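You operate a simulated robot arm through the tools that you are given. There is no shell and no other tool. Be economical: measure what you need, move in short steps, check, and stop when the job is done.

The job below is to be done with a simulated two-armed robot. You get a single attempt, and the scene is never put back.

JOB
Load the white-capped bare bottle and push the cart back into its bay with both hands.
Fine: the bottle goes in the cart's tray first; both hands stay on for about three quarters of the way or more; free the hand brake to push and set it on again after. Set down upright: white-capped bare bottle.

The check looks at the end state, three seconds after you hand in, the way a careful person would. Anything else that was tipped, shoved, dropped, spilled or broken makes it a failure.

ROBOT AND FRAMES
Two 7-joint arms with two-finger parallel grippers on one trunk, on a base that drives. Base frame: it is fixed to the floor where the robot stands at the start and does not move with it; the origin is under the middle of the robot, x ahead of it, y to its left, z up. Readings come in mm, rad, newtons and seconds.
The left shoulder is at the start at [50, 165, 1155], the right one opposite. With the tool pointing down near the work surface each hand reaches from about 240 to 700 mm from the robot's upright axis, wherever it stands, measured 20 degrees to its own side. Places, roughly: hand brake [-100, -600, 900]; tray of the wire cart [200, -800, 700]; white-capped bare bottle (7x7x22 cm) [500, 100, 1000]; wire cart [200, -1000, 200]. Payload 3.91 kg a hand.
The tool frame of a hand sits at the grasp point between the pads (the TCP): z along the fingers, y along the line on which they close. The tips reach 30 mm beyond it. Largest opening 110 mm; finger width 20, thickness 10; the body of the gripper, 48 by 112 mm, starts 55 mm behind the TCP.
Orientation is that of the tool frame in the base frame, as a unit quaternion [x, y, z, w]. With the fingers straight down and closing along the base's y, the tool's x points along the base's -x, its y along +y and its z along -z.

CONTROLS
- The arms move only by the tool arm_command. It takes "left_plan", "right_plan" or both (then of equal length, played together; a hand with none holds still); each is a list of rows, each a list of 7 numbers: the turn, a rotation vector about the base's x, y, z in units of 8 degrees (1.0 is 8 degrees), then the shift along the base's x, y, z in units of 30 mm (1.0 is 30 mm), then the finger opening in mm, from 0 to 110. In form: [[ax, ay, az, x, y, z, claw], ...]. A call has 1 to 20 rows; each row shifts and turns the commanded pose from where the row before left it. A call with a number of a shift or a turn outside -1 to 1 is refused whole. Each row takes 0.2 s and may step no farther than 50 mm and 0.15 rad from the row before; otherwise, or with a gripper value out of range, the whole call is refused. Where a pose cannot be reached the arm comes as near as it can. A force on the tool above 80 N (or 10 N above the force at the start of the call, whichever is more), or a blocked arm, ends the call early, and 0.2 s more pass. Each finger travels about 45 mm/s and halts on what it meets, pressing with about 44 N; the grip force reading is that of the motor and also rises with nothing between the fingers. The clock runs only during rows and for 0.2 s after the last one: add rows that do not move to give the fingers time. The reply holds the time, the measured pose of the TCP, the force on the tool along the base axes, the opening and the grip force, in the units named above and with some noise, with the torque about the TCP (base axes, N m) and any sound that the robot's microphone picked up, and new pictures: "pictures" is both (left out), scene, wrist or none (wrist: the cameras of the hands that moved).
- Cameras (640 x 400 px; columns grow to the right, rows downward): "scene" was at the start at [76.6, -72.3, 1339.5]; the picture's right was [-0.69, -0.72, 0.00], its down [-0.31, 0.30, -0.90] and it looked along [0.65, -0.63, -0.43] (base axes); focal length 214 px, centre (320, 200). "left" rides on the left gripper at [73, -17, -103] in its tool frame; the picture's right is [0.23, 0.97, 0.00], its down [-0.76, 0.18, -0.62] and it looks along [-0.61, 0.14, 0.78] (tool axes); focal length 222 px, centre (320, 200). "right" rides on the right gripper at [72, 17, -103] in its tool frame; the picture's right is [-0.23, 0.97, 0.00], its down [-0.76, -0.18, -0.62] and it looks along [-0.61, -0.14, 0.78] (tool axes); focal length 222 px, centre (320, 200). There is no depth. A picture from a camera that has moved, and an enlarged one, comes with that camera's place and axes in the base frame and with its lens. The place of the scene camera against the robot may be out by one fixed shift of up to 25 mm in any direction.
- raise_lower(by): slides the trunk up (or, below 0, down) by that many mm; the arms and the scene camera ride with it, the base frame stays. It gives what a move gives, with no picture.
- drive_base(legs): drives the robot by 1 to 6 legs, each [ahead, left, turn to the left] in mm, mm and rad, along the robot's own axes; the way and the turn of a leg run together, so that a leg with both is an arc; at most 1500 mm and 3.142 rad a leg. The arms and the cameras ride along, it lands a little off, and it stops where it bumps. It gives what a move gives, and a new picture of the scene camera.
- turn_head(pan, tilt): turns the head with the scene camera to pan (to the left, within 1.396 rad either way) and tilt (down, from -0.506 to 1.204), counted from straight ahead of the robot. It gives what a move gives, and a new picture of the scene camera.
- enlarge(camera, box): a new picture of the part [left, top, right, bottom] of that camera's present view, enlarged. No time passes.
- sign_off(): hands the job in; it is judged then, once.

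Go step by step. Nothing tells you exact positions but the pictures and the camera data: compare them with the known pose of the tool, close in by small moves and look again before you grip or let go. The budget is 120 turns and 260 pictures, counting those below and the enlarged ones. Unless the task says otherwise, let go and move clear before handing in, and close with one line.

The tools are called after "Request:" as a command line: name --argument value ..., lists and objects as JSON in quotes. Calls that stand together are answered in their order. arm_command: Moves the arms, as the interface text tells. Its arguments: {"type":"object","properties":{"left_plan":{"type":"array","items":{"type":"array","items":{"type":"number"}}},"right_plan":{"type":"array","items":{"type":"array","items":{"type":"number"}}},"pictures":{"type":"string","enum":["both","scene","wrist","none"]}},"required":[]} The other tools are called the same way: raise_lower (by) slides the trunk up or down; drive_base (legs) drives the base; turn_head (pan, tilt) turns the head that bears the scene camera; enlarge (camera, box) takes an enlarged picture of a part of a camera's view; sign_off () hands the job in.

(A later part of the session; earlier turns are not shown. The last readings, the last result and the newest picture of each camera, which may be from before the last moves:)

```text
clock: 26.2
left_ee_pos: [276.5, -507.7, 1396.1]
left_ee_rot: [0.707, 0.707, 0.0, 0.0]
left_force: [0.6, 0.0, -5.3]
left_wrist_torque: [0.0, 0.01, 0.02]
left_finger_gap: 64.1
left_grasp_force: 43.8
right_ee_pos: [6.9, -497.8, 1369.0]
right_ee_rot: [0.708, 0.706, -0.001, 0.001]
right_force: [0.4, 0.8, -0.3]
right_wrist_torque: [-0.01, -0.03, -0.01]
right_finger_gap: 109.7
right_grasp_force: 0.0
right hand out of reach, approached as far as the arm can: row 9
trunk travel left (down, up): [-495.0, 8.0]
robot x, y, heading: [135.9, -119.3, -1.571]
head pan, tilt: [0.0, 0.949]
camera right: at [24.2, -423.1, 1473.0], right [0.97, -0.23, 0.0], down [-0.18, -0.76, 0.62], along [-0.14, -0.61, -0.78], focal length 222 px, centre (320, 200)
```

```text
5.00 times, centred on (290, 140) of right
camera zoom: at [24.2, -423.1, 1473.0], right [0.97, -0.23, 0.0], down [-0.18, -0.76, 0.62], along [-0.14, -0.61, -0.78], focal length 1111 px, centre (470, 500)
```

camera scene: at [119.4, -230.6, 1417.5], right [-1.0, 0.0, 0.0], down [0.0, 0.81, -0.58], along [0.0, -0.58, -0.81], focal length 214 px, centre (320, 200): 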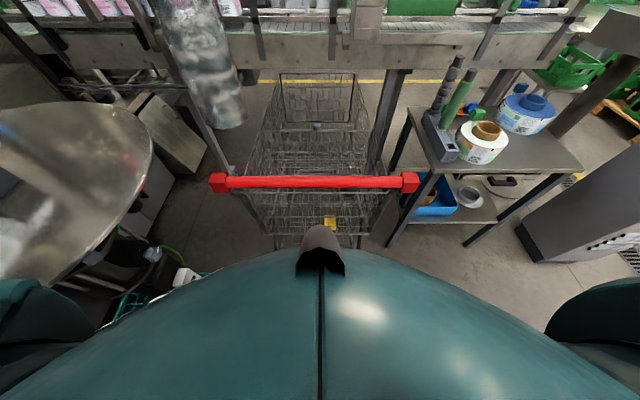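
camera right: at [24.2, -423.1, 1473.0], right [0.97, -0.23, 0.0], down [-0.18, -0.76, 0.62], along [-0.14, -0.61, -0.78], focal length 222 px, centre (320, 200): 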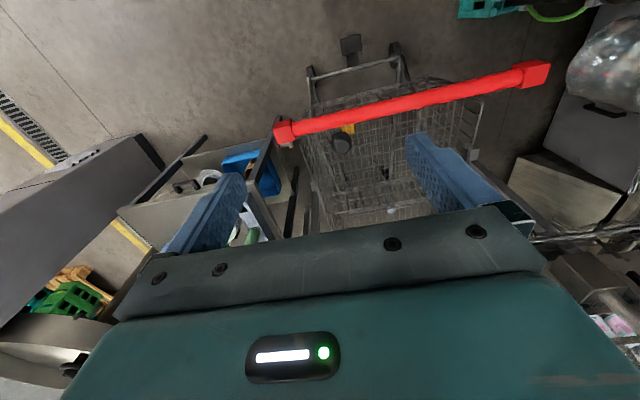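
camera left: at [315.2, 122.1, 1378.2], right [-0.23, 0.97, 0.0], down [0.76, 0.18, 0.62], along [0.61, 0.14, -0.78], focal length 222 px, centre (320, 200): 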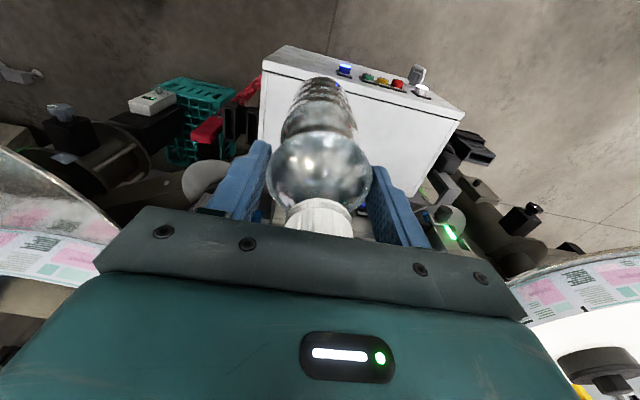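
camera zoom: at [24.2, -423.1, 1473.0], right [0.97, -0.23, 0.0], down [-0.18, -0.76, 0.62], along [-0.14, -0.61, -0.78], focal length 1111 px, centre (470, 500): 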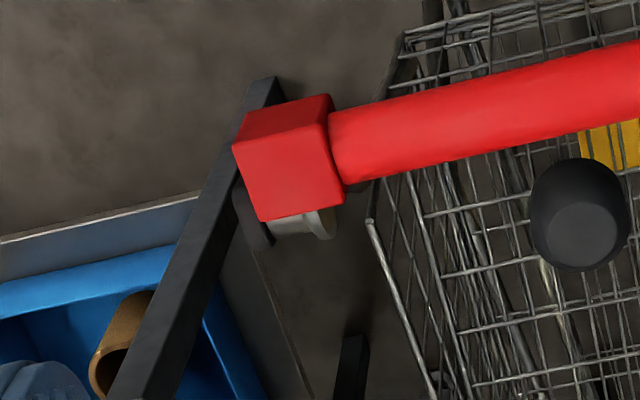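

The tray looks like a wire shelf at about z 735 with a black knob-like object at (27, −749). The base is small, so I'll drive closer and look in with the right wrist camera from lower down.

Request:
drive_base --legs '[[130, 0, 0]]'

Request:
arm_command --right_plan '[[0, 0, 0, 1, 0, -1, 110], [0, 0, 0, 1, 0, -1, 110], [0, 0, 0, 0.5, 0, -1, 110], [0, 0, 0, 0, 0, -1, 110], [0, 0, 0, 0, 0, -1, 110]]' --pictures "both"

Request:
enlarge --camera "right" --box '[200, 20, 500, 210]'

```text
clock: 27.5
left_ee_pos: [276.6, -631.4, 1393.5]
left_ee_rot: [0.707, 0.707, 0.002, -0.001]
left_force: [-0.4, -1.2, -5.0]
left_wrist_torque: [0.0, -0.02, -0.02]
left_finger_gap: 64.2
left_grasp_force: 43.9
right_ee_pos: [8.0, -618.9, 1367.9]
right_ee_rot: [0.708, 0.706, 0.0, -0.001]
right_force: [0.5, -0.4, -0.4]
right_wrist_torque: [0.02, 0.03, 0.0]
right_finger_gap: 110.0
right_grasp_force: 0.0
trunk travel left (down, up): [-495.0, 8.0]
robot x, y, heading: [140.6, -241.6, -1.572]
head pan, tilt: [0.0, 0.949]
stopped in leg 1: the robot was blocked; the commanded pose is now the measured one
camera scene: at [119.3, -353.1, 1417.1], right [-1.0, 0.0, 0.0], down [0.0, 0.81, -0.58], along [0.0, -0.58, -0.81], focal length 214 px, centre (320, 200)
```

scene: 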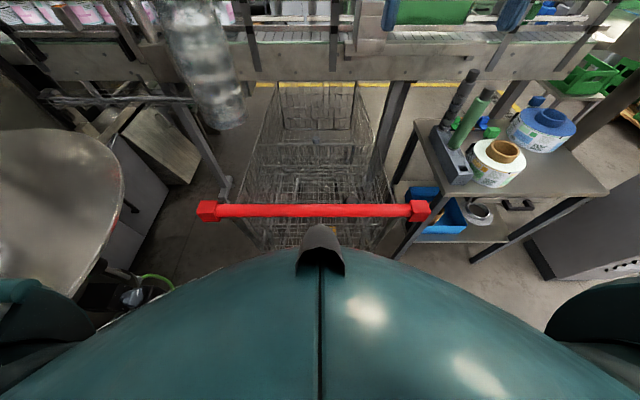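

```text
clock: 28.7
left_ee_pos: [276.0, -629.5, 1394.6]
left_ee_rot: [0.708, 0.706, 0.0, 0.0]
left_force: [-0.7, -0.2, -5.3]
left_wrist_torque: [0.02, -0.01, 0.03]
left_finger_gap: 64.3
left_grasp_force: 44.1
right_ee_pos: [34.4, -612.9, 1219.0]
right_ee_rot: [0.708, 0.706, 0.001, 0.001]
right_force: [-0.4, -0.2, 0.5]
right_wrist_torque: [0.01, 0.0, 0.01]
right_finger_gap: 109.8
right_grasp_force: 0.1
right hand out of reach, approached as far as the arm can: row 1, 2, 3
trunk travel left (down, up): [-495.0, 8.0]
robot x, y, heading: [140.3, -245.6, -1.567]
head pan, tilt: [0.0, 0.949]
camera scene: at [119.1, -351.0, 1417.4], right [-1.0, 0.0, 0.0], down [0.0, 0.81, -0.58], along [0.0, -0.58, -0.81], focal length 214 px, centre (320, 200)
camera right: at [51.8, -540.7, 1323.8], right [0.97, -0.23, 0.0], down [-0.18, -0.76, 0.62], along [-0.14, -0.61, -0.78], focal length 222 px, centre (320, 200)
```

scene: 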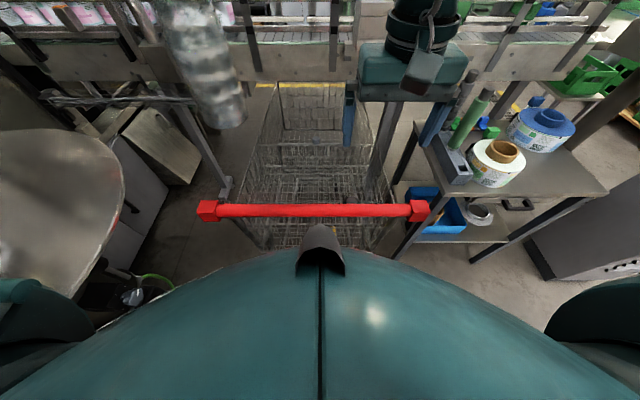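
right: 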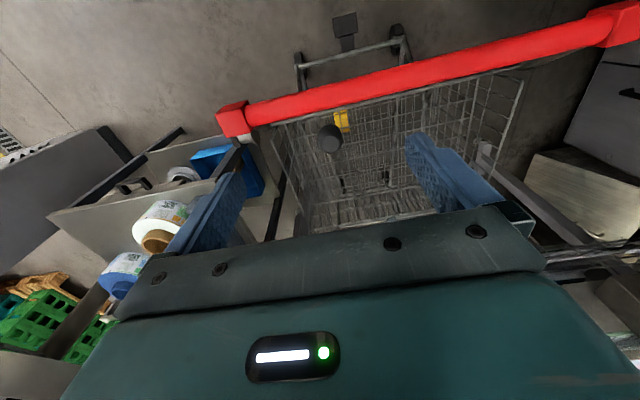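

```text
2.11 times, centred on (350, 115) of right
camera zoom: at [51.8, -540.7, 1323.8], right [0.97, -0.23, 0.0], down [-0.18, -0.76, 0.62], along [-0.14, -0.61, -0.78], focal length 468 px, centre (257, 379)
```

zoom: 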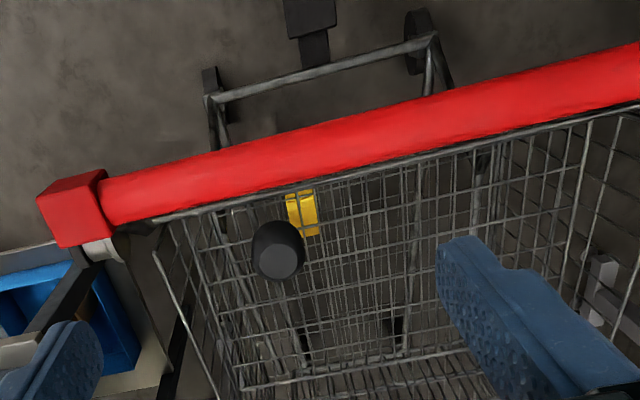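

The robot bumped slightly, nudging the cart perhaps 20 mm, so I'll back off a little. Then I'll move the right hand aside and bring the bottle over a free spot of the tray near (205, −815).

Request:
drive_base --legs '[[-40, 0, 0]]'

Request:
arm_command --right_plan '[[0, 0, 0, -1, 0, 0, 110], [0, 0, 0, -1, 0, 0, 110], [0, 0, 0, -1, 0.5, 0, 110], [0, 0, 0, -1, 0.5, 0, 110], [0, 0, 0, -1, 0.5, 0, 110], [0, 0, 0, -1, 0.5, 0, 110], [0, 0, 0, -1, 0, 0, 110], [0, 0, 0, 0, 0, 0, 110]]' --left_plan '[[0, 0, 0, -0.3, -1, -0.5, 40], [0, 0, 0, -0.3, -1, -0.5, 40], [0, 0, 0, -0.3, -1, -0.5, 40], [0, 0, 0, -0.3, -1, -0.5, 40], [0, 0, 0, -0.3, -1, -1, 40], [0, 0, 0, -0.3, -1, -1, 40], [0, 0, 0, -0.3, -0.6, -1, 40], [0, 0, 0, -0.3, 0, -1, 40]]' --pictures "both"

```text
clock: 29.6
left_ee_pos: [276.0, -589.8, 1395.1]
left_ee_rot: [0.707, 0.707, 0.0, 0.001]
left_force: [0.8, 0.3, -4.5]
left_wrist_torque: [-0.01, -0.01, 0.0]
left_finger_gap: 64.0
left_grasp_force: 43.5
right_ee_pos: [36.1, -573.1, 1220.1]
right_ee_rot: [0.708, 0.706, -0.001, 0.001]
right_force: [-0.4, 0.0, 0.0]
right_wrist_torque: [-0.01, 0.01, -0.02]
right_finger_gap: 110.0
right_grasp_force: 0.0
trunk travel left (down, up): [-495.0, 8.0]
robot x, y, heading: [138.9, -198.7, -1.566]
head pan, tilt: [0.0, 0.949]
camera scene: at [119.4, -310.4, 1417.5], right [-1.0, 0.0, 0.0], down [0.0, 0.81, -0.58], along [0.0, -0.58, -0.81], focal length 214 px, centre (320, 200)
```

scene: 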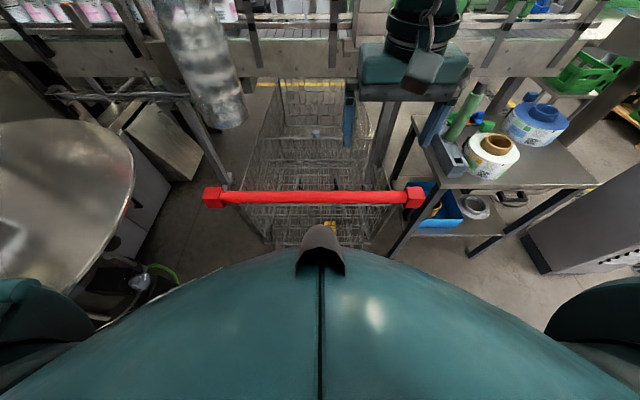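

```text
clock: 31.4
left_ee_pos: [204.4, -788.7, 1215.0]
left_ee_rot: [0.707, 0.707, 0.0, 0.0]
left_force: [0.9, 0.1, -4.4]
left_wrist_torque: [0.03, 0.02, 0.01]
left_finger_gap: 63.8
left_grasp_force: 44.3
right_ee_pos: [-176.1, -513.7, 1219.5]
right_ee_rot: [0.707, 0.707, -0.001, 0.0]
right_force: [0.3, 0.1, 0.9]
right_wrist_torque: [0.01, 0.0, 0.02]
right_finger_gap: 109.9
right_grasp_force: 0.0
trunk travel left (down, up): [-495.0, 8.0]
robot x, y, heading: [139.6, -201.8, -1.569]
head pan, tilt: [0.0, 0.949]
camera scene: at [119.9, -311.7, 1417.4], right [-1.0, 0.0, 0.0], down [0.0, 0.81, -0.58], along [0.0, -0.58, -0.81], focal length 214 px, centre (320, 200)
camera right: at [-158.7, -441.5, 1324.3], right [0.97, -0.23, 0.0], down [-0.18, -0.76, 0.62], along [-0.14, -0.61, -0.78], focal length 222 px, centre (320, 200)
camera left: at [187.4, -716.4, 1316.8], right [0.97, 0.23, 0.0], down [0.18, -0.76, 0.62], along [0.14, -0.61, -0.78], focal length 222 px, centre (320, 200)
```

scene: 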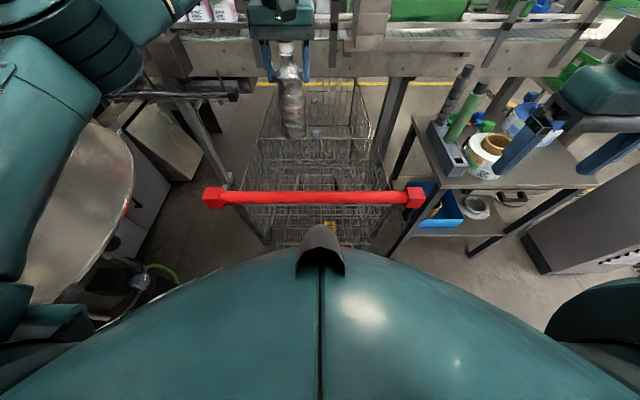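
right: 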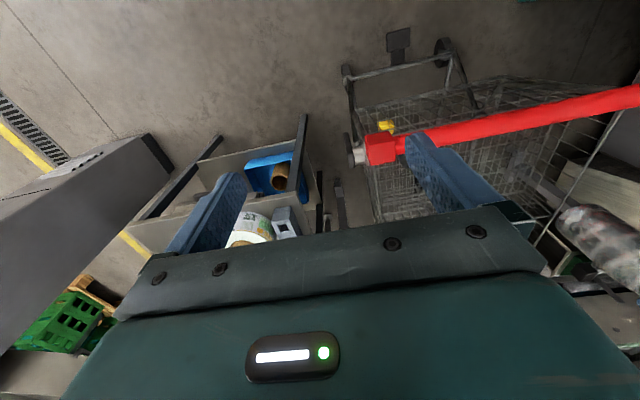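
left: 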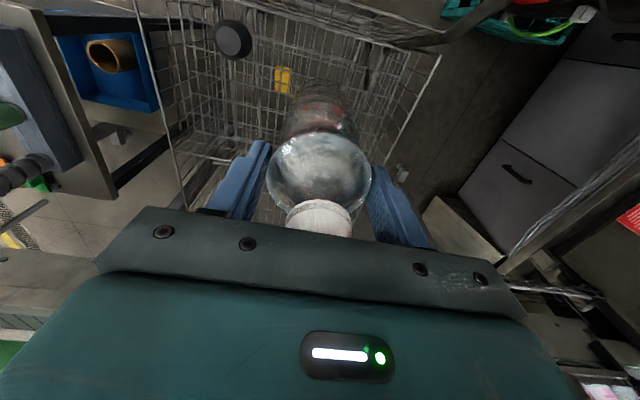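

Request:
enlarge --camera "left" --box '[130, 0, 450, 190]'

Request:
enlarge --camera "scene" --box '[230, 60, 410, 200]'

Request:
enlarge --camera "right" --box '[320, 60, 520, 220]'

```text
2.00 times, centred on (290, 95) of left
camera zoom: at [187.4, -716.4, 1316.8], right [0.97, 0.23, 0.0], down [0.18, -0.76, 0.62], along [0.14, -0.61, -0.78], focal length 444 px, centre (380, 410)
```

zoom: 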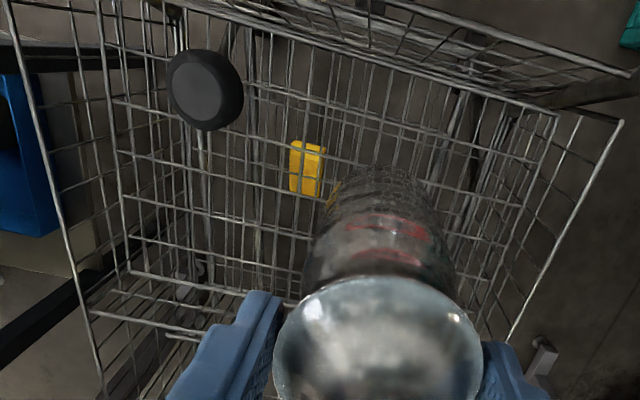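

```text
2.86 times, centred on (320, 130) of scene
camera zoom: at [119.9, -311.7, 1417.4], right [-1.0, 0.0, 0.0], down [0.0, 0.81, -0.58], along [0.0, -0.58, -0.81], focal length 613 px, centre (320, 400)
```

zoom: 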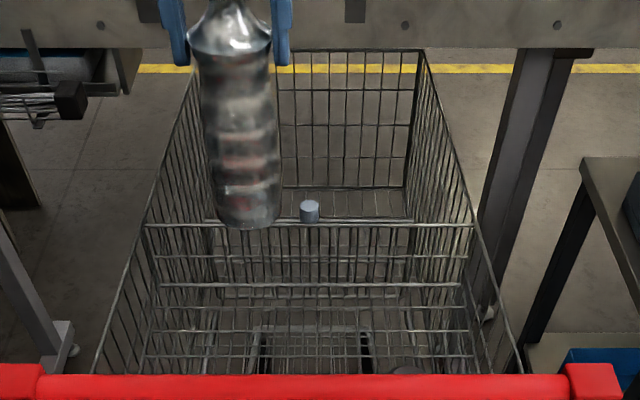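

```text
2.50 times, centred on (420, 140) of right
camera zoom: at [-158.7, -441.5, 1324.3], right [0.97, -0.23, 0.0], down [-0.18, -0.76, 0.62], along [-0.14, -0.61, -0.78], focal length 555 px, centre (70, 350)
```

zoom: 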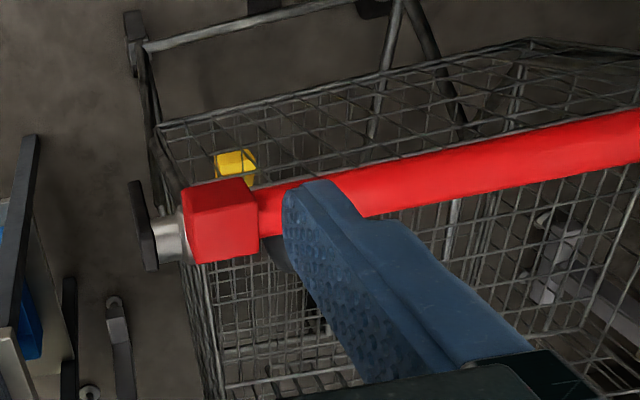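

The tray floor comes out at z≈735, spanning y −700 to −1019, with the black object at x≈30, so (204, −790) is free. I'll descend toward it and then feel for contact.

Request:
arm_command --left_plan '[[0, 0, 0, 0, 0, -1, 40], [0, 0, 0, 0, -0.2, -1, 40], [0, 0, 0, 0, -0.3, -1, 40], [0, 0, 0, 0, -0.3, -1, 40], [0, 0, 0, 0, 0, -1, 40], [0, 0, 0, 0, 0, -1, 40], [0, 0, 0, 0, 0, -1, 40], [0, 0, 0, 0, 0, -0.5, 40]]' --pictures "both"

Request:
enlarge --camera "left" --box '[130, 0, 450, 200]'

Request:
enlarge --camera "scene" --box '[230, 80, 390, 220]'

```text
clock: 33.2
left_ee_pos: [204.8, -812.9, 989.5]
left_ee_rot: [0.707, 0.707, 0.0, 0.0]
left_force: [-0.2, -0.5, -5.2]
left_wrist_torque: [0.03, 0.0, 0.0]
left_finger_gap: 63.8
left_grasp_force: 43.5
right_ee_pos: [-176.2, -514.6, 1218.9]
right_ee_rot: [0.707, 0.707, 0.0, 0.001]
right_force: [0.5, 0.0, -0.2]
right_wrist_torque: [0.01, -0.03, 0.01]
right_finger_gap: 110.3
right_grasp_force: 0.1
trunk travel left (down, up): [-495.0, 8.0]
robot x, y, heading: [137.9, -202.8, -1.577]
head pan, tilt: [0.0, 0.949]
camera scene: at [119.3, -311.5, 1417.4], right [-1.0, 0.0, 0.0], down [0.0, 0.81, -0.58], along [0.0, -0.58, -0.81], focal length 214 px, centre (320, 200)
camera left: at [186.7, -740.1, 1091.9], right [0.97, 0.23, 0.0], down [0.18, -0.76, 0.62], along [0.14, -0.61, -0.78], focal length 222 px, centre (320, 200)
```

scene: 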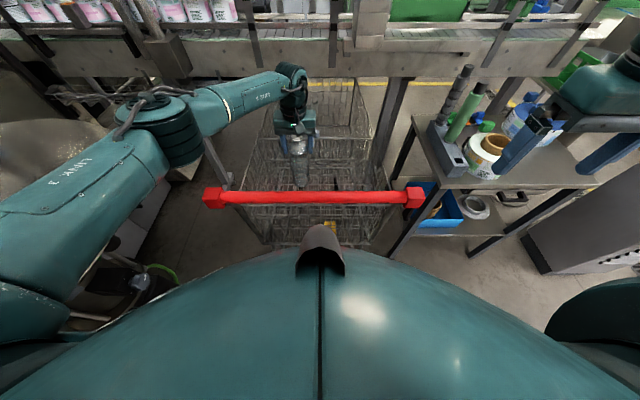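
left: 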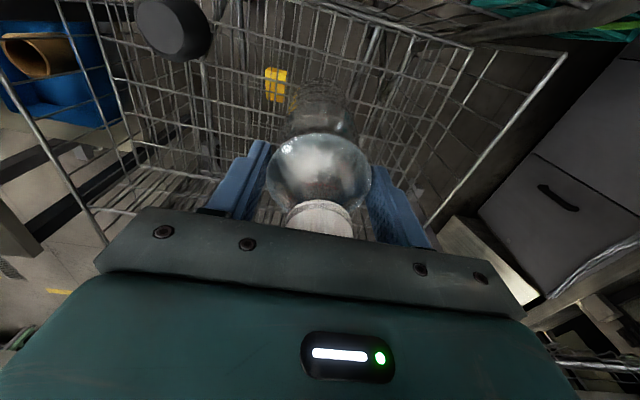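

```text
2.00 times, centred on (290, 100) of left
camera zoom: at [186.7, -740.1, 1091.9], right [0.97, 0.23, 0.0], down [0.18, -0.76, 0.62], along [0.14, -0.61, -0.78], focal length 444 px, centre (380, 400)
```

zoom: 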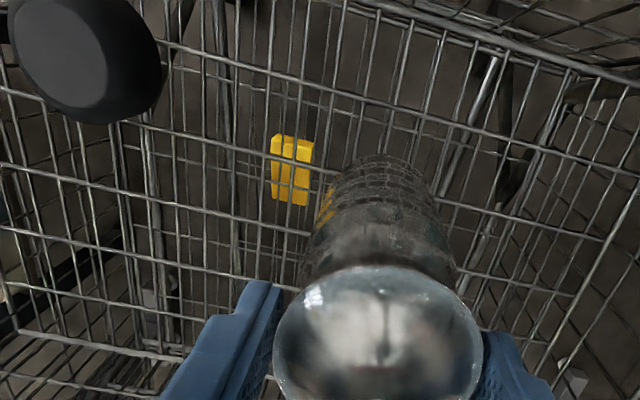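

```text
2.86 times, centred on (310, 150) of scene
camera zoom: at [119.3, -311.5, 1417.4], right [-1.0, 0.0, 0.0], down [0.0, 0.81, -0.58], along [0.0, -0.58, -0.81], focal length 613 px, centre (349, 343)
```

zoom: 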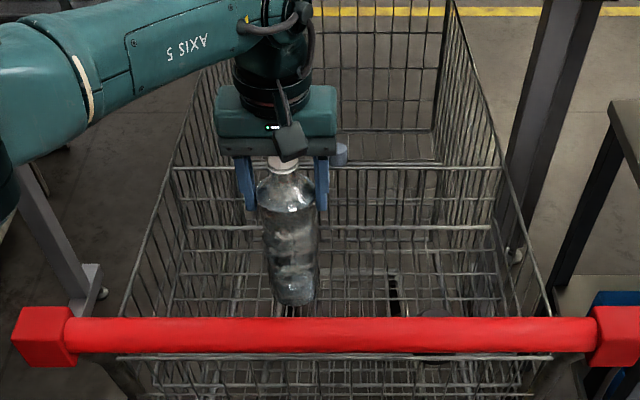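

The black object's top is confirmed at z≈802. I'll lower another 50 mm and then feel in small steps.

Request:
arm_command --left_plan '[[0, 0, 0, 0, 0, -0.7, 40], [0, 0, 0, 0, 0, -0.6, 40], [0, 0, 0, 0, 0, -0.3, 40], [0, 0, 0, 0, 0, 0, 40]]' --pictures "wrist"

Request:
enlarge --camera "scene" --box '[250, 100, 370, 210]'

```text
clock: 34.2
left_ee_pos: [204.0, -812.2, 941.7]
left_ee_rot: [0.707, 0.707, 0.0, 0.0]
left_force: [-0.3, 0.0, -5.7]
left_wrist_torque: [-0.01, -0.03, 0.03]
left_finger_gap: 64.0
left_grasp_force: 43.7
right_ee_pos: [-176.3, -514.8, 1219.9]
right_ee_rot: [0.708, 0.706, -0.001, 0.0]
right_force: [0.6, -0.5, 0.1]
right_wrist_torque: [-0.02, 0.0, 0.01]
right_finger_gap: 109.9
right_grasp_force: 0.1
trunk travel left (down, up): [-495.0, 8.0]
robot x, y, heading: [135.6, -200.6, -1.574]
head pan, tilt: [0.0, 0.949]
camera left: at [186.7, -739.7, 1044.2], right [0.97, 0.23, 0.0], down [0.18, -0.76, 0.62], along [0.14, -0.61, -0.78], focal length 222 px, centre (320, 200)
```

left: 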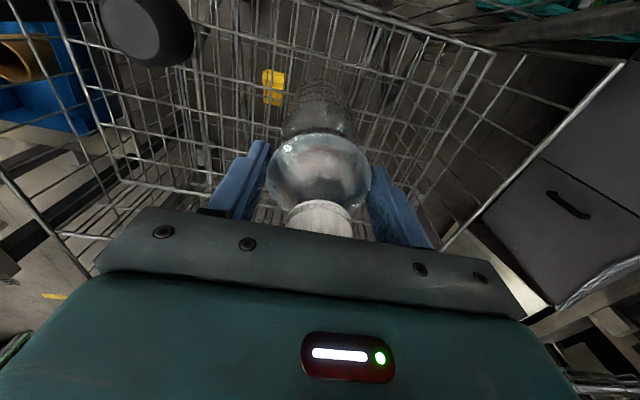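

```text
3.64 times, centred on (310, 155) of scene
camera zoom: at [119.3, -311.4, 1417.4], right [-1.0, 0.0, 0.0], down [0.0, 0.81, -0.58], along [0.0, -0.58, -0.81], focal length 780 px, centre (356, 364)
```

zoom: 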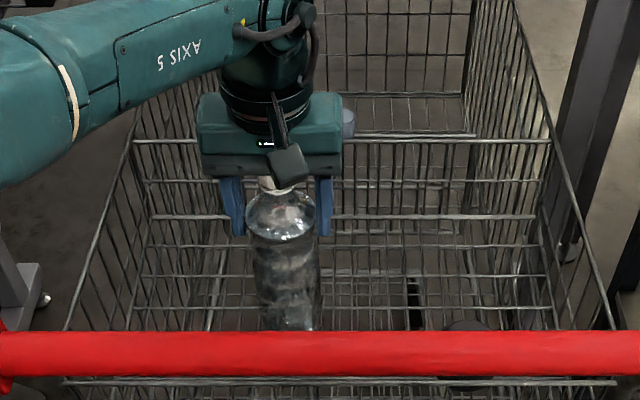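

Request:
arm_command --left_plan '[[0, 0, 0, 0, 0, -0.25, 40], [0, 0, 0, 0, 0, -0.25, 40], [0, 0, 0, 0, 0, 0, 40]]' --pictures "none"

Request:
arm_command --left_plan '[[0, 0, 0, 0, 0, -0.2, 40], [0, 0, 0, 0, 0, 0, 40]]' --pictures "none"

Request:
arm_command --left_plan '[[0, 0, 0, 0, 0, -0.2, 40], [0, 0, 0, 0, 0, 0, 40]]' --pictures "wrist"

```text
clock: 35.0
left_ee_pos: [205.5, -811.9, 927.0]
left_ee_rot: [0.707, 0.707, 0.0, 0.001]
left_force: [0.3, 0.0, -5.8]
left_wrist_torque: [0.03, 0.01, -0.04]
left_finger_gap: 64.0
left_grasp_force: 44.2
right_ee_pos: [-175.9, -514.0, 1220.0]
right_ee_rot: [0.707, 0.707, 0.0, 0.0]
right_force: [-0.6, -0.2, -0.1]
right_wrist_torque: [0.0, 0.02, 0.01]
right_finger_gap: 109.8
right_grasp_force: 0.1
trunk travel left (down, up): [-495.0, 8.0]
robot x, y, heading: [137.5, -198.3, -1.575]
head pan, tilt: [0.0, 0.949]
```

```text
clock: 35.6
left_ee_pos: [204.9, -812.8, 921.4]
left_ee_rot: [0.707, 0.707, 0.0, 0.001]
left_force: [0.5, 1.3, -5.9]
left_wrist_torque: [0.01, -0.01, 0.02]
left_finger_gap: 63.9
left_grasp_force: 44.1
right_ee_pos: [-175.8, -514.1, 1219.1]
right_ee_rot: [0.707, 0.707, 0.0, -0.001]
right_force: [-0.7, -1.2, 0.2]
right_wrist_torque: [0.0, -0.02, 0.01]
right_finger_gap: 110.2
right_grasp_force: 0.1
trunk travel left (down, up): [-495.0, 8.0]
robot x, y, heading: [138.5, -200.4, -1.574]
head pan, tilt: [0.0, 0.949]
```

```text
clock: 36.2
left_ee_pos: [203.7, -811.4, 913.8]
left_ee_rot: [0.708, 0.706, 0.001, 0.0]
left_force: [0.1, 0.8, -5.5]
left_wrist_torque: [0.02, -0.01, 0.0]
left_finger_gap: 64.3
left_grasp_force: 44.3
right_ee_pos: [-175.9, -514.4, 1220.2]
right_ee_rot: [0.708, 0.706, 0.0, 0.0]
right_force: [0.6, -0.3, 0.3]
right_wrist_torque: [0.01, 0.03, 0.0]
right_finger_gap: 110.0
right_grasp_force: 0.0
trunk travel left (down, up): [-495.0, 8.0]
robot x, y, heading: [139.5, -202.3, -1.574]
head pan, tilt: [0.0, 0.949]
camera left: at [186.8, -739.7, 1017.5], right [0.97, 0.23, 0.0], down [0.18, -0.76, 0.62], along [0.14, -0.61, -0.78], focal length 222 px, centre (320, 200)
```

left: 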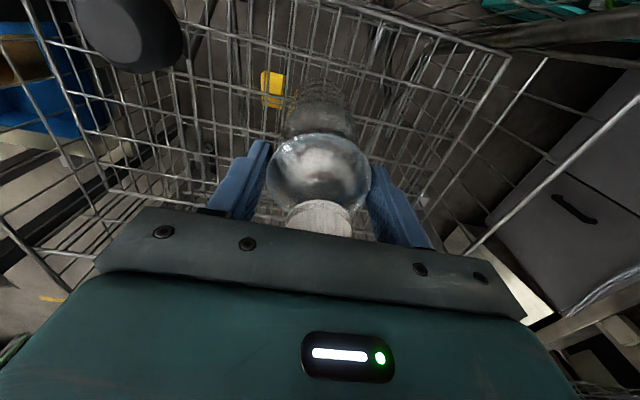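

No contact yet; re-triangulating gives a floor of about 714. I'll continue in small steps.

Request:
arm_command --left_plan '[[0, 0, 0, 0, 0, -0.2, 40], [0, 0, 0, 0, 0, 0, 40]]' --pictures "none"

Request:
arm_command --left_plan '[[0, 0, 0, 0, 0, -0.2, 40], [0, 0, 0, 0, 0, 0, 40]]' --pictures "none"

Request:
arm_command --left_plan '[[0, 0, 0, 0, 0, -0.17, 40], [0, 0, 0, 0, 0, 0, 40]]' --pictures "none"

Request:
arm_command --left_plan '[[0, 0, 0, 0, 0, -0.17, 40], [0, 0, 0, 0, 0, 0, 40]]' --pictures "none"

```text
clock: 36.8
left_ee_pos: [205.8, -811.9, 910.8]
left_ee_rot: [0.707, 0.708, -0.001, 0.0]
left_force: [2.6, 0.0, 5.6]
left_wrist_torque: [0.29, -0.08, 0.02]
left_finger_gap: 64.1
left_grasp_force: 44.1
right_ee_pos: [-176.1, -512.9, 1220.6]
right_ee_rot: [0.708, 0.706, -0.001, 0.001]
right_force: [0.2, 0.3, 0.2]
right_wrist_torque: [0.01, 0.01, 0.01]
right_finger_gap: 110.0
right_grasp_force: 0.0
trunk travel left (down, up): [-495.0, 8.0]
robot x, y, heading: [137.5, -200.6, -1.573]
head pan, tilt: [0.0, 0.949]
```

```text
clock: 37.4
left_ee_pos: [205.6, -812.1, 909.9]
left_ee_rot: [0.707, 0.707, -0.004, 0.004]
left_force: [3.9, -0.2, 36.2]
left_wrist_torque: [0.1, -0.12, 0.23]
left_finger_gap: 63.9
left_grasp_force: 44.0
right_ee_pos: [-175.2, -509.6, 1222.1]
right_ee_rot: [0.708, 0.707, -0.001, 0.002]
right_force: [0.2, 0.8, 0.1]
right_wrist_torque: [0.01, -0.02, 0.0]
right_finger_gap: 110.2
right_grasp_force: 0.0
trunk travel left (down, up): [-495.0, 8.0]
robot x, y, heading: [138.1, -198.8, -1.574]
head pan, tilt: [0.0, 0.949]
```

```text
clock: 38.0
left_ee_pos: [205.4, -811.6, 909.1]
left_ee_rot: [0.708, 0.706, -0.007, 0.007]
left_force: [3.2, -3.9, 51.5]
left_wrist_torque: [0.66, -0.02, 0.02]
left_finger_gap: 64.0
left_grasp_force: 43.6
right_ee_pos: [-176.6, -509.4, 1222.2]
right_ee_rot: [0.708, 0.706, -0.001, 0.002]
right_force: [-1.3, -0.6, -0.9]
right_wrist_torque: [-0.01, 0.0, 0.0]
right_finger_gap: 110.1
right_grasp_force: 0.0
trunk travel left (down, up): [-495.0, 8.0]
robot x, y, heading: [138.9, -199.1, -1.572]
head pan, tilt: [0.0, 0.949]
```

```text
clock: 38.6
left_ee_pos: [204.3, -809.4, 900.9]
left_ee_rot: [0.708, 0.707, -0.006, 0.005]
left_force: [-2.2, -6.5, 40.3]
left_wrist_torque: [-0.3, 0.07, 0.24]
left_finger_gap: 64.0
left_grasp_force: 44.3
left hand out of reach, approached as far as the arm can: row 1
right_ee_pos: [-176.8, -510.3, 1220.8]
right_ee_rot: [0.708, 0.706, -0.001, 0.002]
right_force: [-1.3, 0.1, -0.6]
right_wrist_torque: [-0.03, 0.0, -0.04]
right_finger_gap: 110.0
right_grasp_force: 0.1
trunk travel left (down, up): [-495.0, 8.0]
robot x, y, heading: [140.2, -201.5, -1.575]
head pan, tilt: [0.0, 0.949]
```

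Contact came at 910 and I pressed on too far, so the bottle slid up a little in the grip. I'll relieve the force and look before releasing.

Request:
arm_command --left_plan '[[0, 0, 0, 0, 0, 0.2, 40], [0, 0, 0, 0, 0, 0, 40]]' --pictures "wrist"

Request:
enlarge --camera "left" --box '[220, 60, 420, 250]'

Request:
enlarge --camera "scene" --box '[250, 100, 370, 210]'

```text
clock: 39.2
left_ee_pos: [205.8, -807.8, 901.3]
left_ee_rot: [0.708, 0.706, -0.002, 0.002]
left_force: [-3.4, -4.8, 16.6]
left_wrist_torque: [-1.15, 0.18, -0.11]
left_finger_gap: 64.2
left_grasp_force: 44.0
right_ee_pos: [-176.3, -512.2, 1219.2]
right_ee_rot: [0.708, 0.706, 0.0, 0.001]
right_force: [-0.6, 0.3, -0.6]
right_wrist_torque: [0.02, 0.04, 0.02]
right_finger_gap: 109.8
right_grasp_force: 0.2
trunk travel left (down, up): [-495.0, 8.0]
robot x, y, heading: [140.5, -197.7, -1.575]
head pan, tilt: [0.0, 0.949]
camera left: at [187.6, -735.0, 1004.0], right [0.97, 0.23, 0.0], down [0.18, -0.76, 0.63], along [0.14, -0.61, -0.78], focal length 222 px, centre (320, 200)
```

left: 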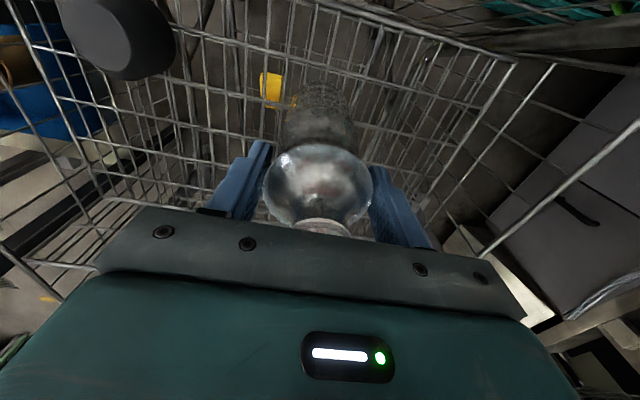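

```text
2.11 times, centred on (320, 155) of left
camera zoom: at [187.6, -735.0, 1004.0], right [0.97, 0.23, 0.0], down [0.18, -0.76, 0.63], along [0.14, -0.61, -0.78], focal length 468 px, centre (320, 295)
```

zoom: 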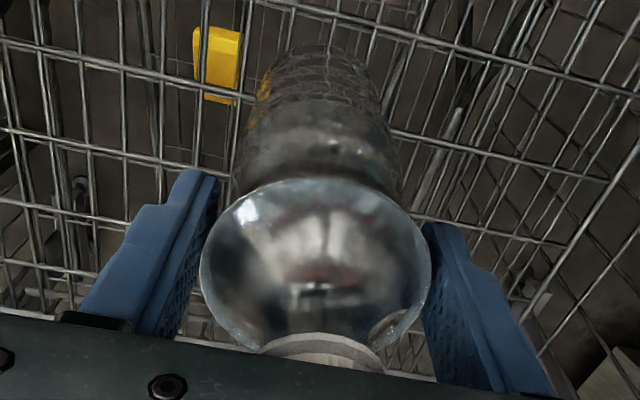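

```text
3.64 times, centred on (310, 155) of scene
camera zoom: at [118.7, -309.2, 1417.4], right [-1.0, 0.0, 0.0], down [0.0, 0.81, -0.58], along [0.0, -0.58, -0.81], focal length 780 px, centre (356, 364)
```

zoom: 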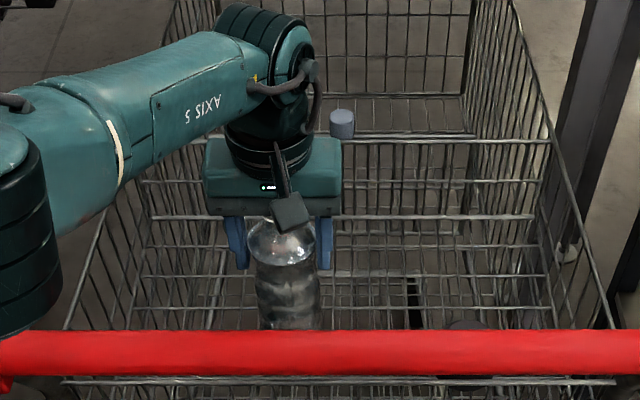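

Request:
arm_command --left_plan '[[0, 0, 0, 0, 0, 0.15, 40], [0, 0, 0, 0, 0, 0, 40]]' --pictures "none"

Request:
arm_command --left_plan '[[0, 0, 0, 0, 0, 0.12, 40], [0, 0, 0, 0, 0, 0, 40]]' --pictures "none"

```text
clock: 39.8
left_ee_pos: [206.7, -805.1, 901.9]
left_ee_rot: [0.707, 0.708, 0.002, -0.001]
left_force: [-1.3, 0.9, -1.2]
left_wrist_torque: [-0.02, 0.13, 0.0]
left_finger_gap: 64.1
left_grasp_force: 44.3
right_ee_pos: [-175.6, -513.1, 1219.7]
right_ee_rot: [0.708, 0.706, 0.001, 0.0]
right_force: [0.4, 0.3, 0.1]
right_wrist_torque: [-0.05, 0.02, 0.03]
right_finger_gap: 110.0
right_grasp_force: 0.1
trunk travel left (down, up): [-495.0, 8.0]
robot x, y, heading: [139.3, -204.2, -1.573]
head pan, tilt: [0.0, 0.949]
```

```text
clock: 40.4
left_ee_pos: [205.5, -807.9, 906.3]
left_ee_rot: [0.707, 0.707, 0.0, 0.0]
left_force: [0.5, 0.2, -5.4]
left_wrist_torque: [0.05, 0.03, 0.02]
left_finger_gap: 63.8
left_grasp_force: 43.8
right_ee_pos: [-175.9, -514.1, 1219.0]
right_ee_rot: [0.707, 0.707, 0.0, 0.001]
right_force: [0.4, -0.7, -0.2]
right_wrist_torque: [0.01, 0.02, -0.02]
right_finger_gap: 110.1
right_grasp_force: 0.0
trunk travel left (down, up): [-495.0, 8.0]
robot x, y, heading: [137.3, -196.7, -1.572]
head pan, tilt: [0.0, 0.949]
```

The bottle hangs about 4 mm above the wires. I'll lower gently until it just rests, then release.

Request:
arm_command --left_plan '[[0, 0, 0, 0, 0, -0.1, 40], [0, 0, 0, 0, 0, 0, 40]]' --pictures "none"

```text
clock: 41.0
left_ee_pos: [204.5, -806.8, 904.6]
left_ee_rot: [0.707, 0.707, 0.0, 0.0]
left_force: [-0.9, 0.2, -4.8]
left_wrist_torque: [0.05, 0.01, 0.01]
left_finger_gap: 64.0
left_grasp_force: 44.2
right_ee_pos: [-175.8, -513.7, 1219.9]
right_ee_rot: [0.708, 0.706, 0.0, -0.001]
right_force: [-0.5, -0.1, 0.8]
right_wrist_torque: [0.01, 0.0, 0.01]
right_finger_gap: 110.3
right_grasp_force: 0.1
trunk travel left (down, up): [-495.0, 8.0]
robot x, y, heading: [139.7, -200.5, -1.572]
head pan, tilt: [0.0, 0.949]
```

Request:
arm_command --left_plan '[[0, 0, 0, 0, 0, -0.08, 40], [0, 0, 0, 0, 0, 0, 40]]' --pictures "none"

```text
clock: 41.6
left_ee_pos: [204.8, -808.0, 901.0]
left_ee_rot: [0.708, 0.706, 0.0, 0.0]
left_force: [-0.2, 0.6, -2.1]
left_wrist_torque: [-0.07, -0.08, -0.01]
left_finger_gap: 64.0
left_grasp_force: 44.2
right_ee_pos: [-176.1, -512.5, 1220.5]
right_ee_rot: [0.708, 0.707, 0.0, 0.0]
right_force: [-0.1, 1.3, 0.2]
right_wrist_torque: [0.01, 0.01, 0.01]
right_finger_gap: 110.0
right_grasp_force: 0.0
trunk travel left (down, up): [-495.0, 8.0]
robot x, y, heading: [138.5, -201.6, -1.569]
head pan, tilt: [0.0, 0.949]
```

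The bottle touches with half its weight borne, so I'll open the fingers slowly and look.

Request:
arm_command --left_plan '[[0, 0, 0, 0, 0, 0, 68], [0, 0, 0, 0, 0, 0, 75], [0, 0, 0, 0, 0, 0, 90], [0, 0, 0, 0, 0, 0, 110], [0, 0, 0, 0, 0, 0, 110], [0, 0, 0, 0, 0, 0, 110]]' --pictures "both"

Request:
enlarge --camera "left" --box '[220, 60, 420, 250]'

```text
clock: 43.0
left_ee_pos: [204.2, -807.8, 901.7]
left_ee_rot: [0.707, 0.707, 0.0, 0.0]
left_force: [-0.3, -0.1, 5.8]
left_wrist_torque: [-0.02, -0.01, 0.02]
left_finger_gap: 110.0
left_grasp_force: 0.1
right_ee_pos: [-175.2, -512.9, 1220.0]
right_ee_rot: [0.707, 0.707, 0.001, 0.001]
right_force: [0.1, -0.5, -0.4]
right_wrist_torque: [-0.01, 0.01, 0.02]
right_finger_gap: 109.9
right_grasp_force: 0.1
trunk travel left (down, up): [-495.0, 8.0]
robot x, y, heading: [137.1, -201.2, -1.572]
head pan, tilt: [0.0, 0.949]
camera scene: at [119.1, -310.2, 1417.6], right [-1.0, 0.0, 0.0], down [0.0, 0.81, -0.58], along [0.0, -0.58, -0.81], focal length 214 px, centre (320, 200)
camera left: at [187.5, -735.0, 1004.9], right [0.97, 0.23, 0.0], down [0.18, -0.76, 0.62], along [0.14, -0.61, -0.78], focal length 222 px, centre (320, 200)
```

scene: 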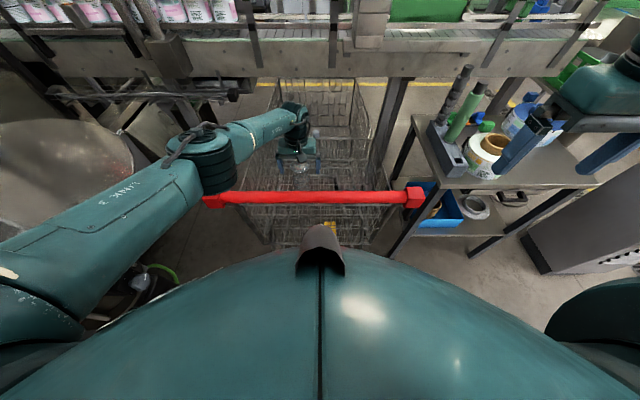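
left: 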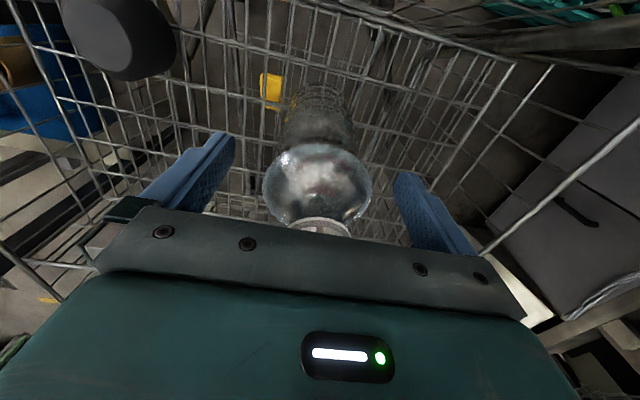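

```text
2.11 times, centred on (320, 155) of left
camera zoom: at [187.5, -735.0, 1004.9], right [0.97, 0.23, 0.0], down [0.18, -0.76, 0.62], along [0.14, -0.61, -0.78], focal length 468 px, centre (320, 295)
```

zoom: 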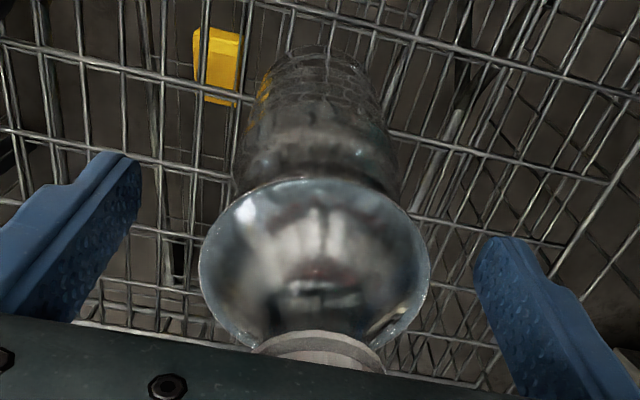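

The fingers are open. I'll raise straight up, clear of the bottle, then look.

Request:
arm_command --left_plan '[[0, 0, 0, 0, 0, 0.3, 110], [0, 0, 0, 0, 0, 0.5, 110], [0, 0, 0, 0, 0, 1, 110], [0, 0, 0, 0, 0, 1, 110], [0, 0, 0, 0, 0, 1, 110], [0, 0, 0, 0, 0, 1, 110], [0, 0, 0, 0, 0, 1, 110], [0, 0, 0, 0, 0.5, 1, 110], [0, 0, 0, 0, 1, 1, 110]]' --pictures "both"

Request:
enlarge --camera "left" --box '[160, 0, 480, 210]'

Request:
enlarge --camera "scene" --box '[230, 80, 430, 220]'

```text
clock: 45.0
left_ee_pos: [205.1, -760.9, 1138.5]
left_ee_rot: [0.708, 0.706, 0.0, 0.001]
left_force: [-0.7, -0.2, 0.0]
left_wrist_torque: [-0.04, -0.02, -0.01]
left_finger_gap: 109.9
left_grasp_force: 0.0
right_ee_pos: [-176.0, -513.0, 1220.4]
right_ee_rot: [0.708, 0.706, 0.0, 0.0]
right_force: [-0.1, -0.5, 1.0]
right_wrist_torque: [-0.03, 0.01, 0.0]
right_finger_gap: 110.0
right_grasp_force: 0.0
trunk travel left (down, up): [-495.0, 8.0]
robot x, y, heading: [139.1, -201.2, -1.571]
head pan, tilt: [0.0, 0.949]
camera scene: at [119.5, -310.0, 1417.5], right [-1.0, 0.0, 0.0], down [0.0, 0.81, -0.58], along [0.0, -0.58, -0.81], focal length 214 px, centre (320, 200)
camera left: at [187.4, -688.8, 1240.3], right [0.97, 0.23, 0.0], down [0.18, -0.76, 0.62], along [0.14, -0.61, -0.78], focal length 222 px, centre (320, 200)
```

scene: 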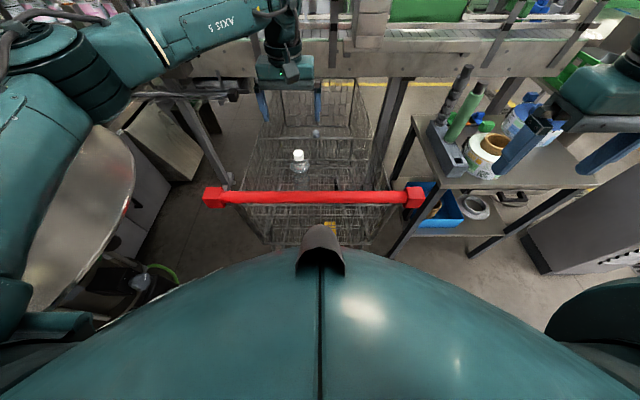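
left: 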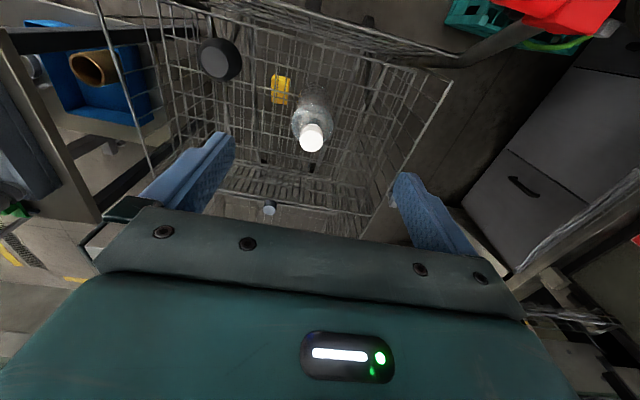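

```text
1.90 times, centred on (320, 105) of left
camera zoom: at [187.4, -688.8, 1240.3], right [0.97, 0.23, 0.0], down [0.18, -0.76, 0.62], along [0.14, -0.61, -0.78], focal length 423 px, centre (320, 381)
```

zoom: 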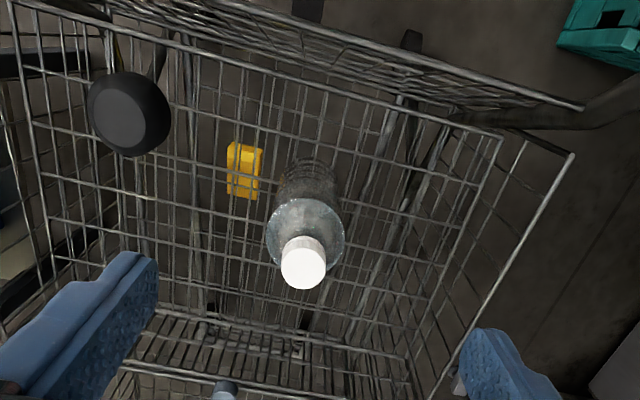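

```text
2.86 times, centred on (330, 150) of scene
camera zoom: at [119.5, -310.0, 1417.5], right [-1.0, 0.0, 0.0], down [0.0, 0.81, -0.58], along [0.0, -0.58, -0.81], focal length 613 px, centre (291, 343)
```

zoom: 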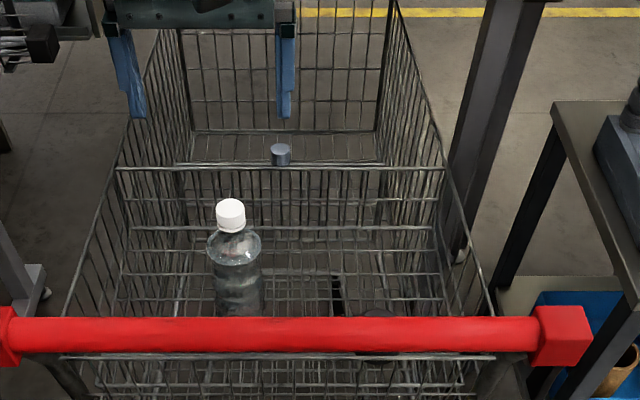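

The bottle stands upright in the tray. Now I'll look ahead for the bay.

Request:
arm_command --left_plan '[[0, 0, 0, 0.7, 1, 0, 110], [0, 0, 0, 0.7, 1, 0, 110], [0, 0, 0, 0.7, 1, 0, 110], [0, 0, 0, 0.7, 1, 0, 110], [0, 0, 0, 0.7, 1, 0, 110], [0, 0, 0, 0.7, 1, 0, 110], [0, 0, 0, 0.7, 1, 0, 110]]' --pictures "none"

Request:
turn_head --pan 0.0 --tilt 0.6

Request:
enlarge --camera "scene" --box '[140, 150, 460, 300]'

```text
clock: 46.6
left_ee_pos: [355.3, -551.3, 1135.8]
left_ee_rot: [0.707, 0.707, 0.0, 0.0]
left_force: [0.6, 0.4, 0.9]
left_wrist_torque: [-0.01, 0.03, 0.01]
left_finger_gap: 110.2
left_grasp_force: 0.1
right_ee_pos: [-175.8, -512.9, 1220.3]
right_ee_rot: [0.708, 0.706, 0.0, 0.0]
right_force: [0.2, -0.5, -0.6]
right_wrist_torque: [-0.04, 0.03, 0.02]
right_finger_gap: 110.0
right_grasp_force: 0.0
trunk travel left (down, up): [-495.0, 8.0]
robot x, y, heading: [139.5, -201.5, -1.572]
head pan, tilt: [0.0, 0.949]
```

```text
clock: 47.4
left_ee_pos: [353.9, -556.0, 1136.8]
left_ee_rot: [0.707, 0.707, 0.0, 0.0]
left_force: [-0.4, 0.5, -0.5]
left_wrist_torque: [-0.01, 0.0, -0.01]
left_finger_gap: 110.3
left_grasp_force: 0.1
right_ee_pos: [-174.7, -513.1, 1219.6]
right_ee_rot: [0.707, 0.707, 0.0, 0.0]
right_force: [-0.5, -0.1, 0.3]
right_wrist_torque: [-0.04, -0.05, 0.01]
right_finger_gap: 109.9
right_grasp_force: 0.1
trunk travel left (down, up): [-495.0, 8.0]
robot x, y, heading: [138.4, -200.9, -1.568]
head pan, tilt: [0.0, 0.6]
camera scene: at [119.3, -326.4, 1445.8], right [-1.0, 0.0, 0.0], down [0.0, 0.57, -0.82], along [0.0, -0.82, -0.57], focal length 214 px, centre (320, 200)
```

scene: 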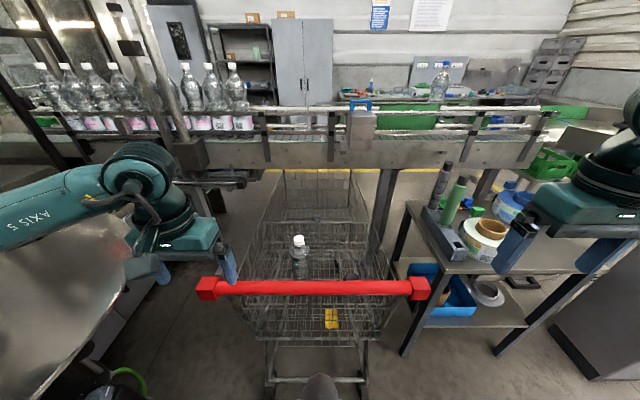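

```text
2.00 times, centred on (300, 225) of scene
camera zoom: at [119.3, -326.4, 1445.8], right [-1.0, 0.0, 0.0], down [0.0, 0.57, -0.82], along [0.0, -0.82, -0.57], focal length 429 px, centre (360, 150)
```

zoom: 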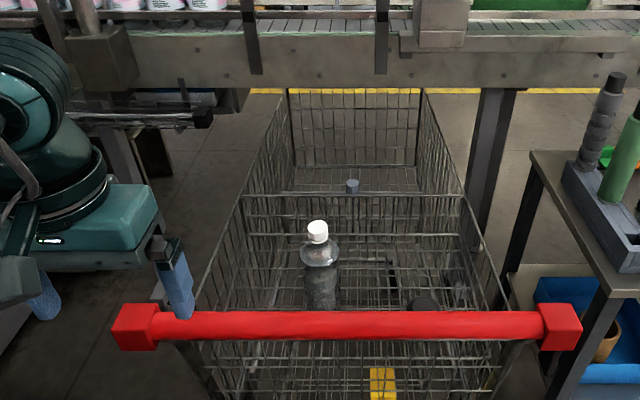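

I can't tell where the beam lies relative to the cart front from this height. I'll lower and tilt the right hand, so its camera looks ahead from low down at the brake side.

Request:
arm_command --right_plan '[[-0.9, 0, 0, 0, 0, -0.9, 110], [-0.9, 0, 0, 0, 0, -0.9, 110], [-0.9, 0, 0, 0, 0, -0.9, 110], [-0.9, 0, 0, 0, 0, -0.9, 110], [-0.9, 0, 0, 0, 0, -0.9, 110], [-0.9, 0, 0, 0, 0, -0.9, 110], [-0.9, 0, 0, 0, 0, -0.9, 110]]' --pictures "wrist"

Request:
enlarge --camera "right" --box '[200, 40, 520, 230]'

```text
clock: 49.0
left_ee_pos: [353.5, -553.3, 1135.7]
left_ee_rot: [0.707, 0.707, 0.0, 0.0]
left_force: [0.2, 0.5, 0.8]
left_wrist_torque: [-0.01, 0.0, 0.02]
left_finger_gap: 109.9
left_grasp_force: 0.2
right_ee_pos: [-200.6, -562.4, 1030.8]
right_ee_rot: [0.64, 0.639, -0.302, 0.302]
right_force: [0.4, 0.5, 1.1]
right_wrist_torque: [0.04, 0.01, -0.03]
right_finger_gap: 110.0
right_grasp_force: 0.1
right hand out of reach, approached as far as the arm can: row 3, 4, 5, 6
trunk travel left (down, up): [-495.0, 8.0]
robot x, y, heading: [139.2, -203.4, -1.574]
head pan, tilt: [0.0, 0.6]
camera right: at [-183.7, -436.9, 1041.2], right [0.97, -0.14, 0.18], down [-0.18, 0.0, 0.98], along [-0.14, -0.99, -0.03], focal length 222 px, centre (320, 200)
```

right: 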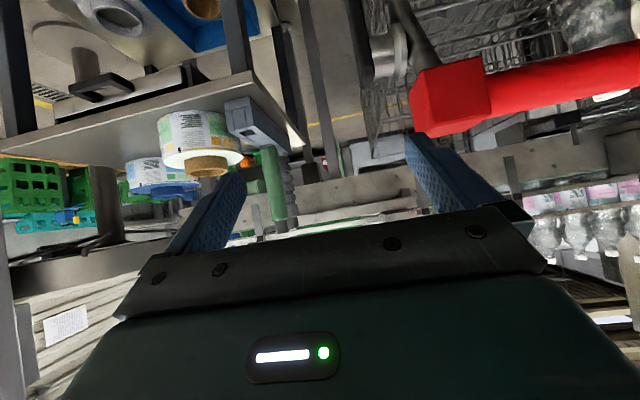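

```text
2.00 times, centred on (360, 135) of right
camera zoom: at [-183.7, -436.9, 1041.2], right [0.97, -0.14, 0.18], down [-0.18, 0.0, 0.98], along [-0.14, -0.99, -0.03], focal length 444 px, centre (240, 330)
```

zoom: 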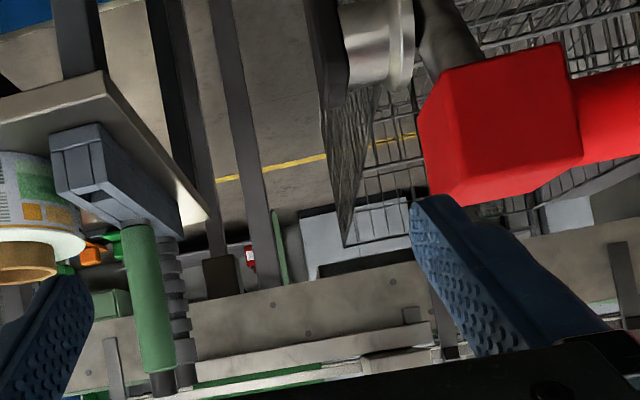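

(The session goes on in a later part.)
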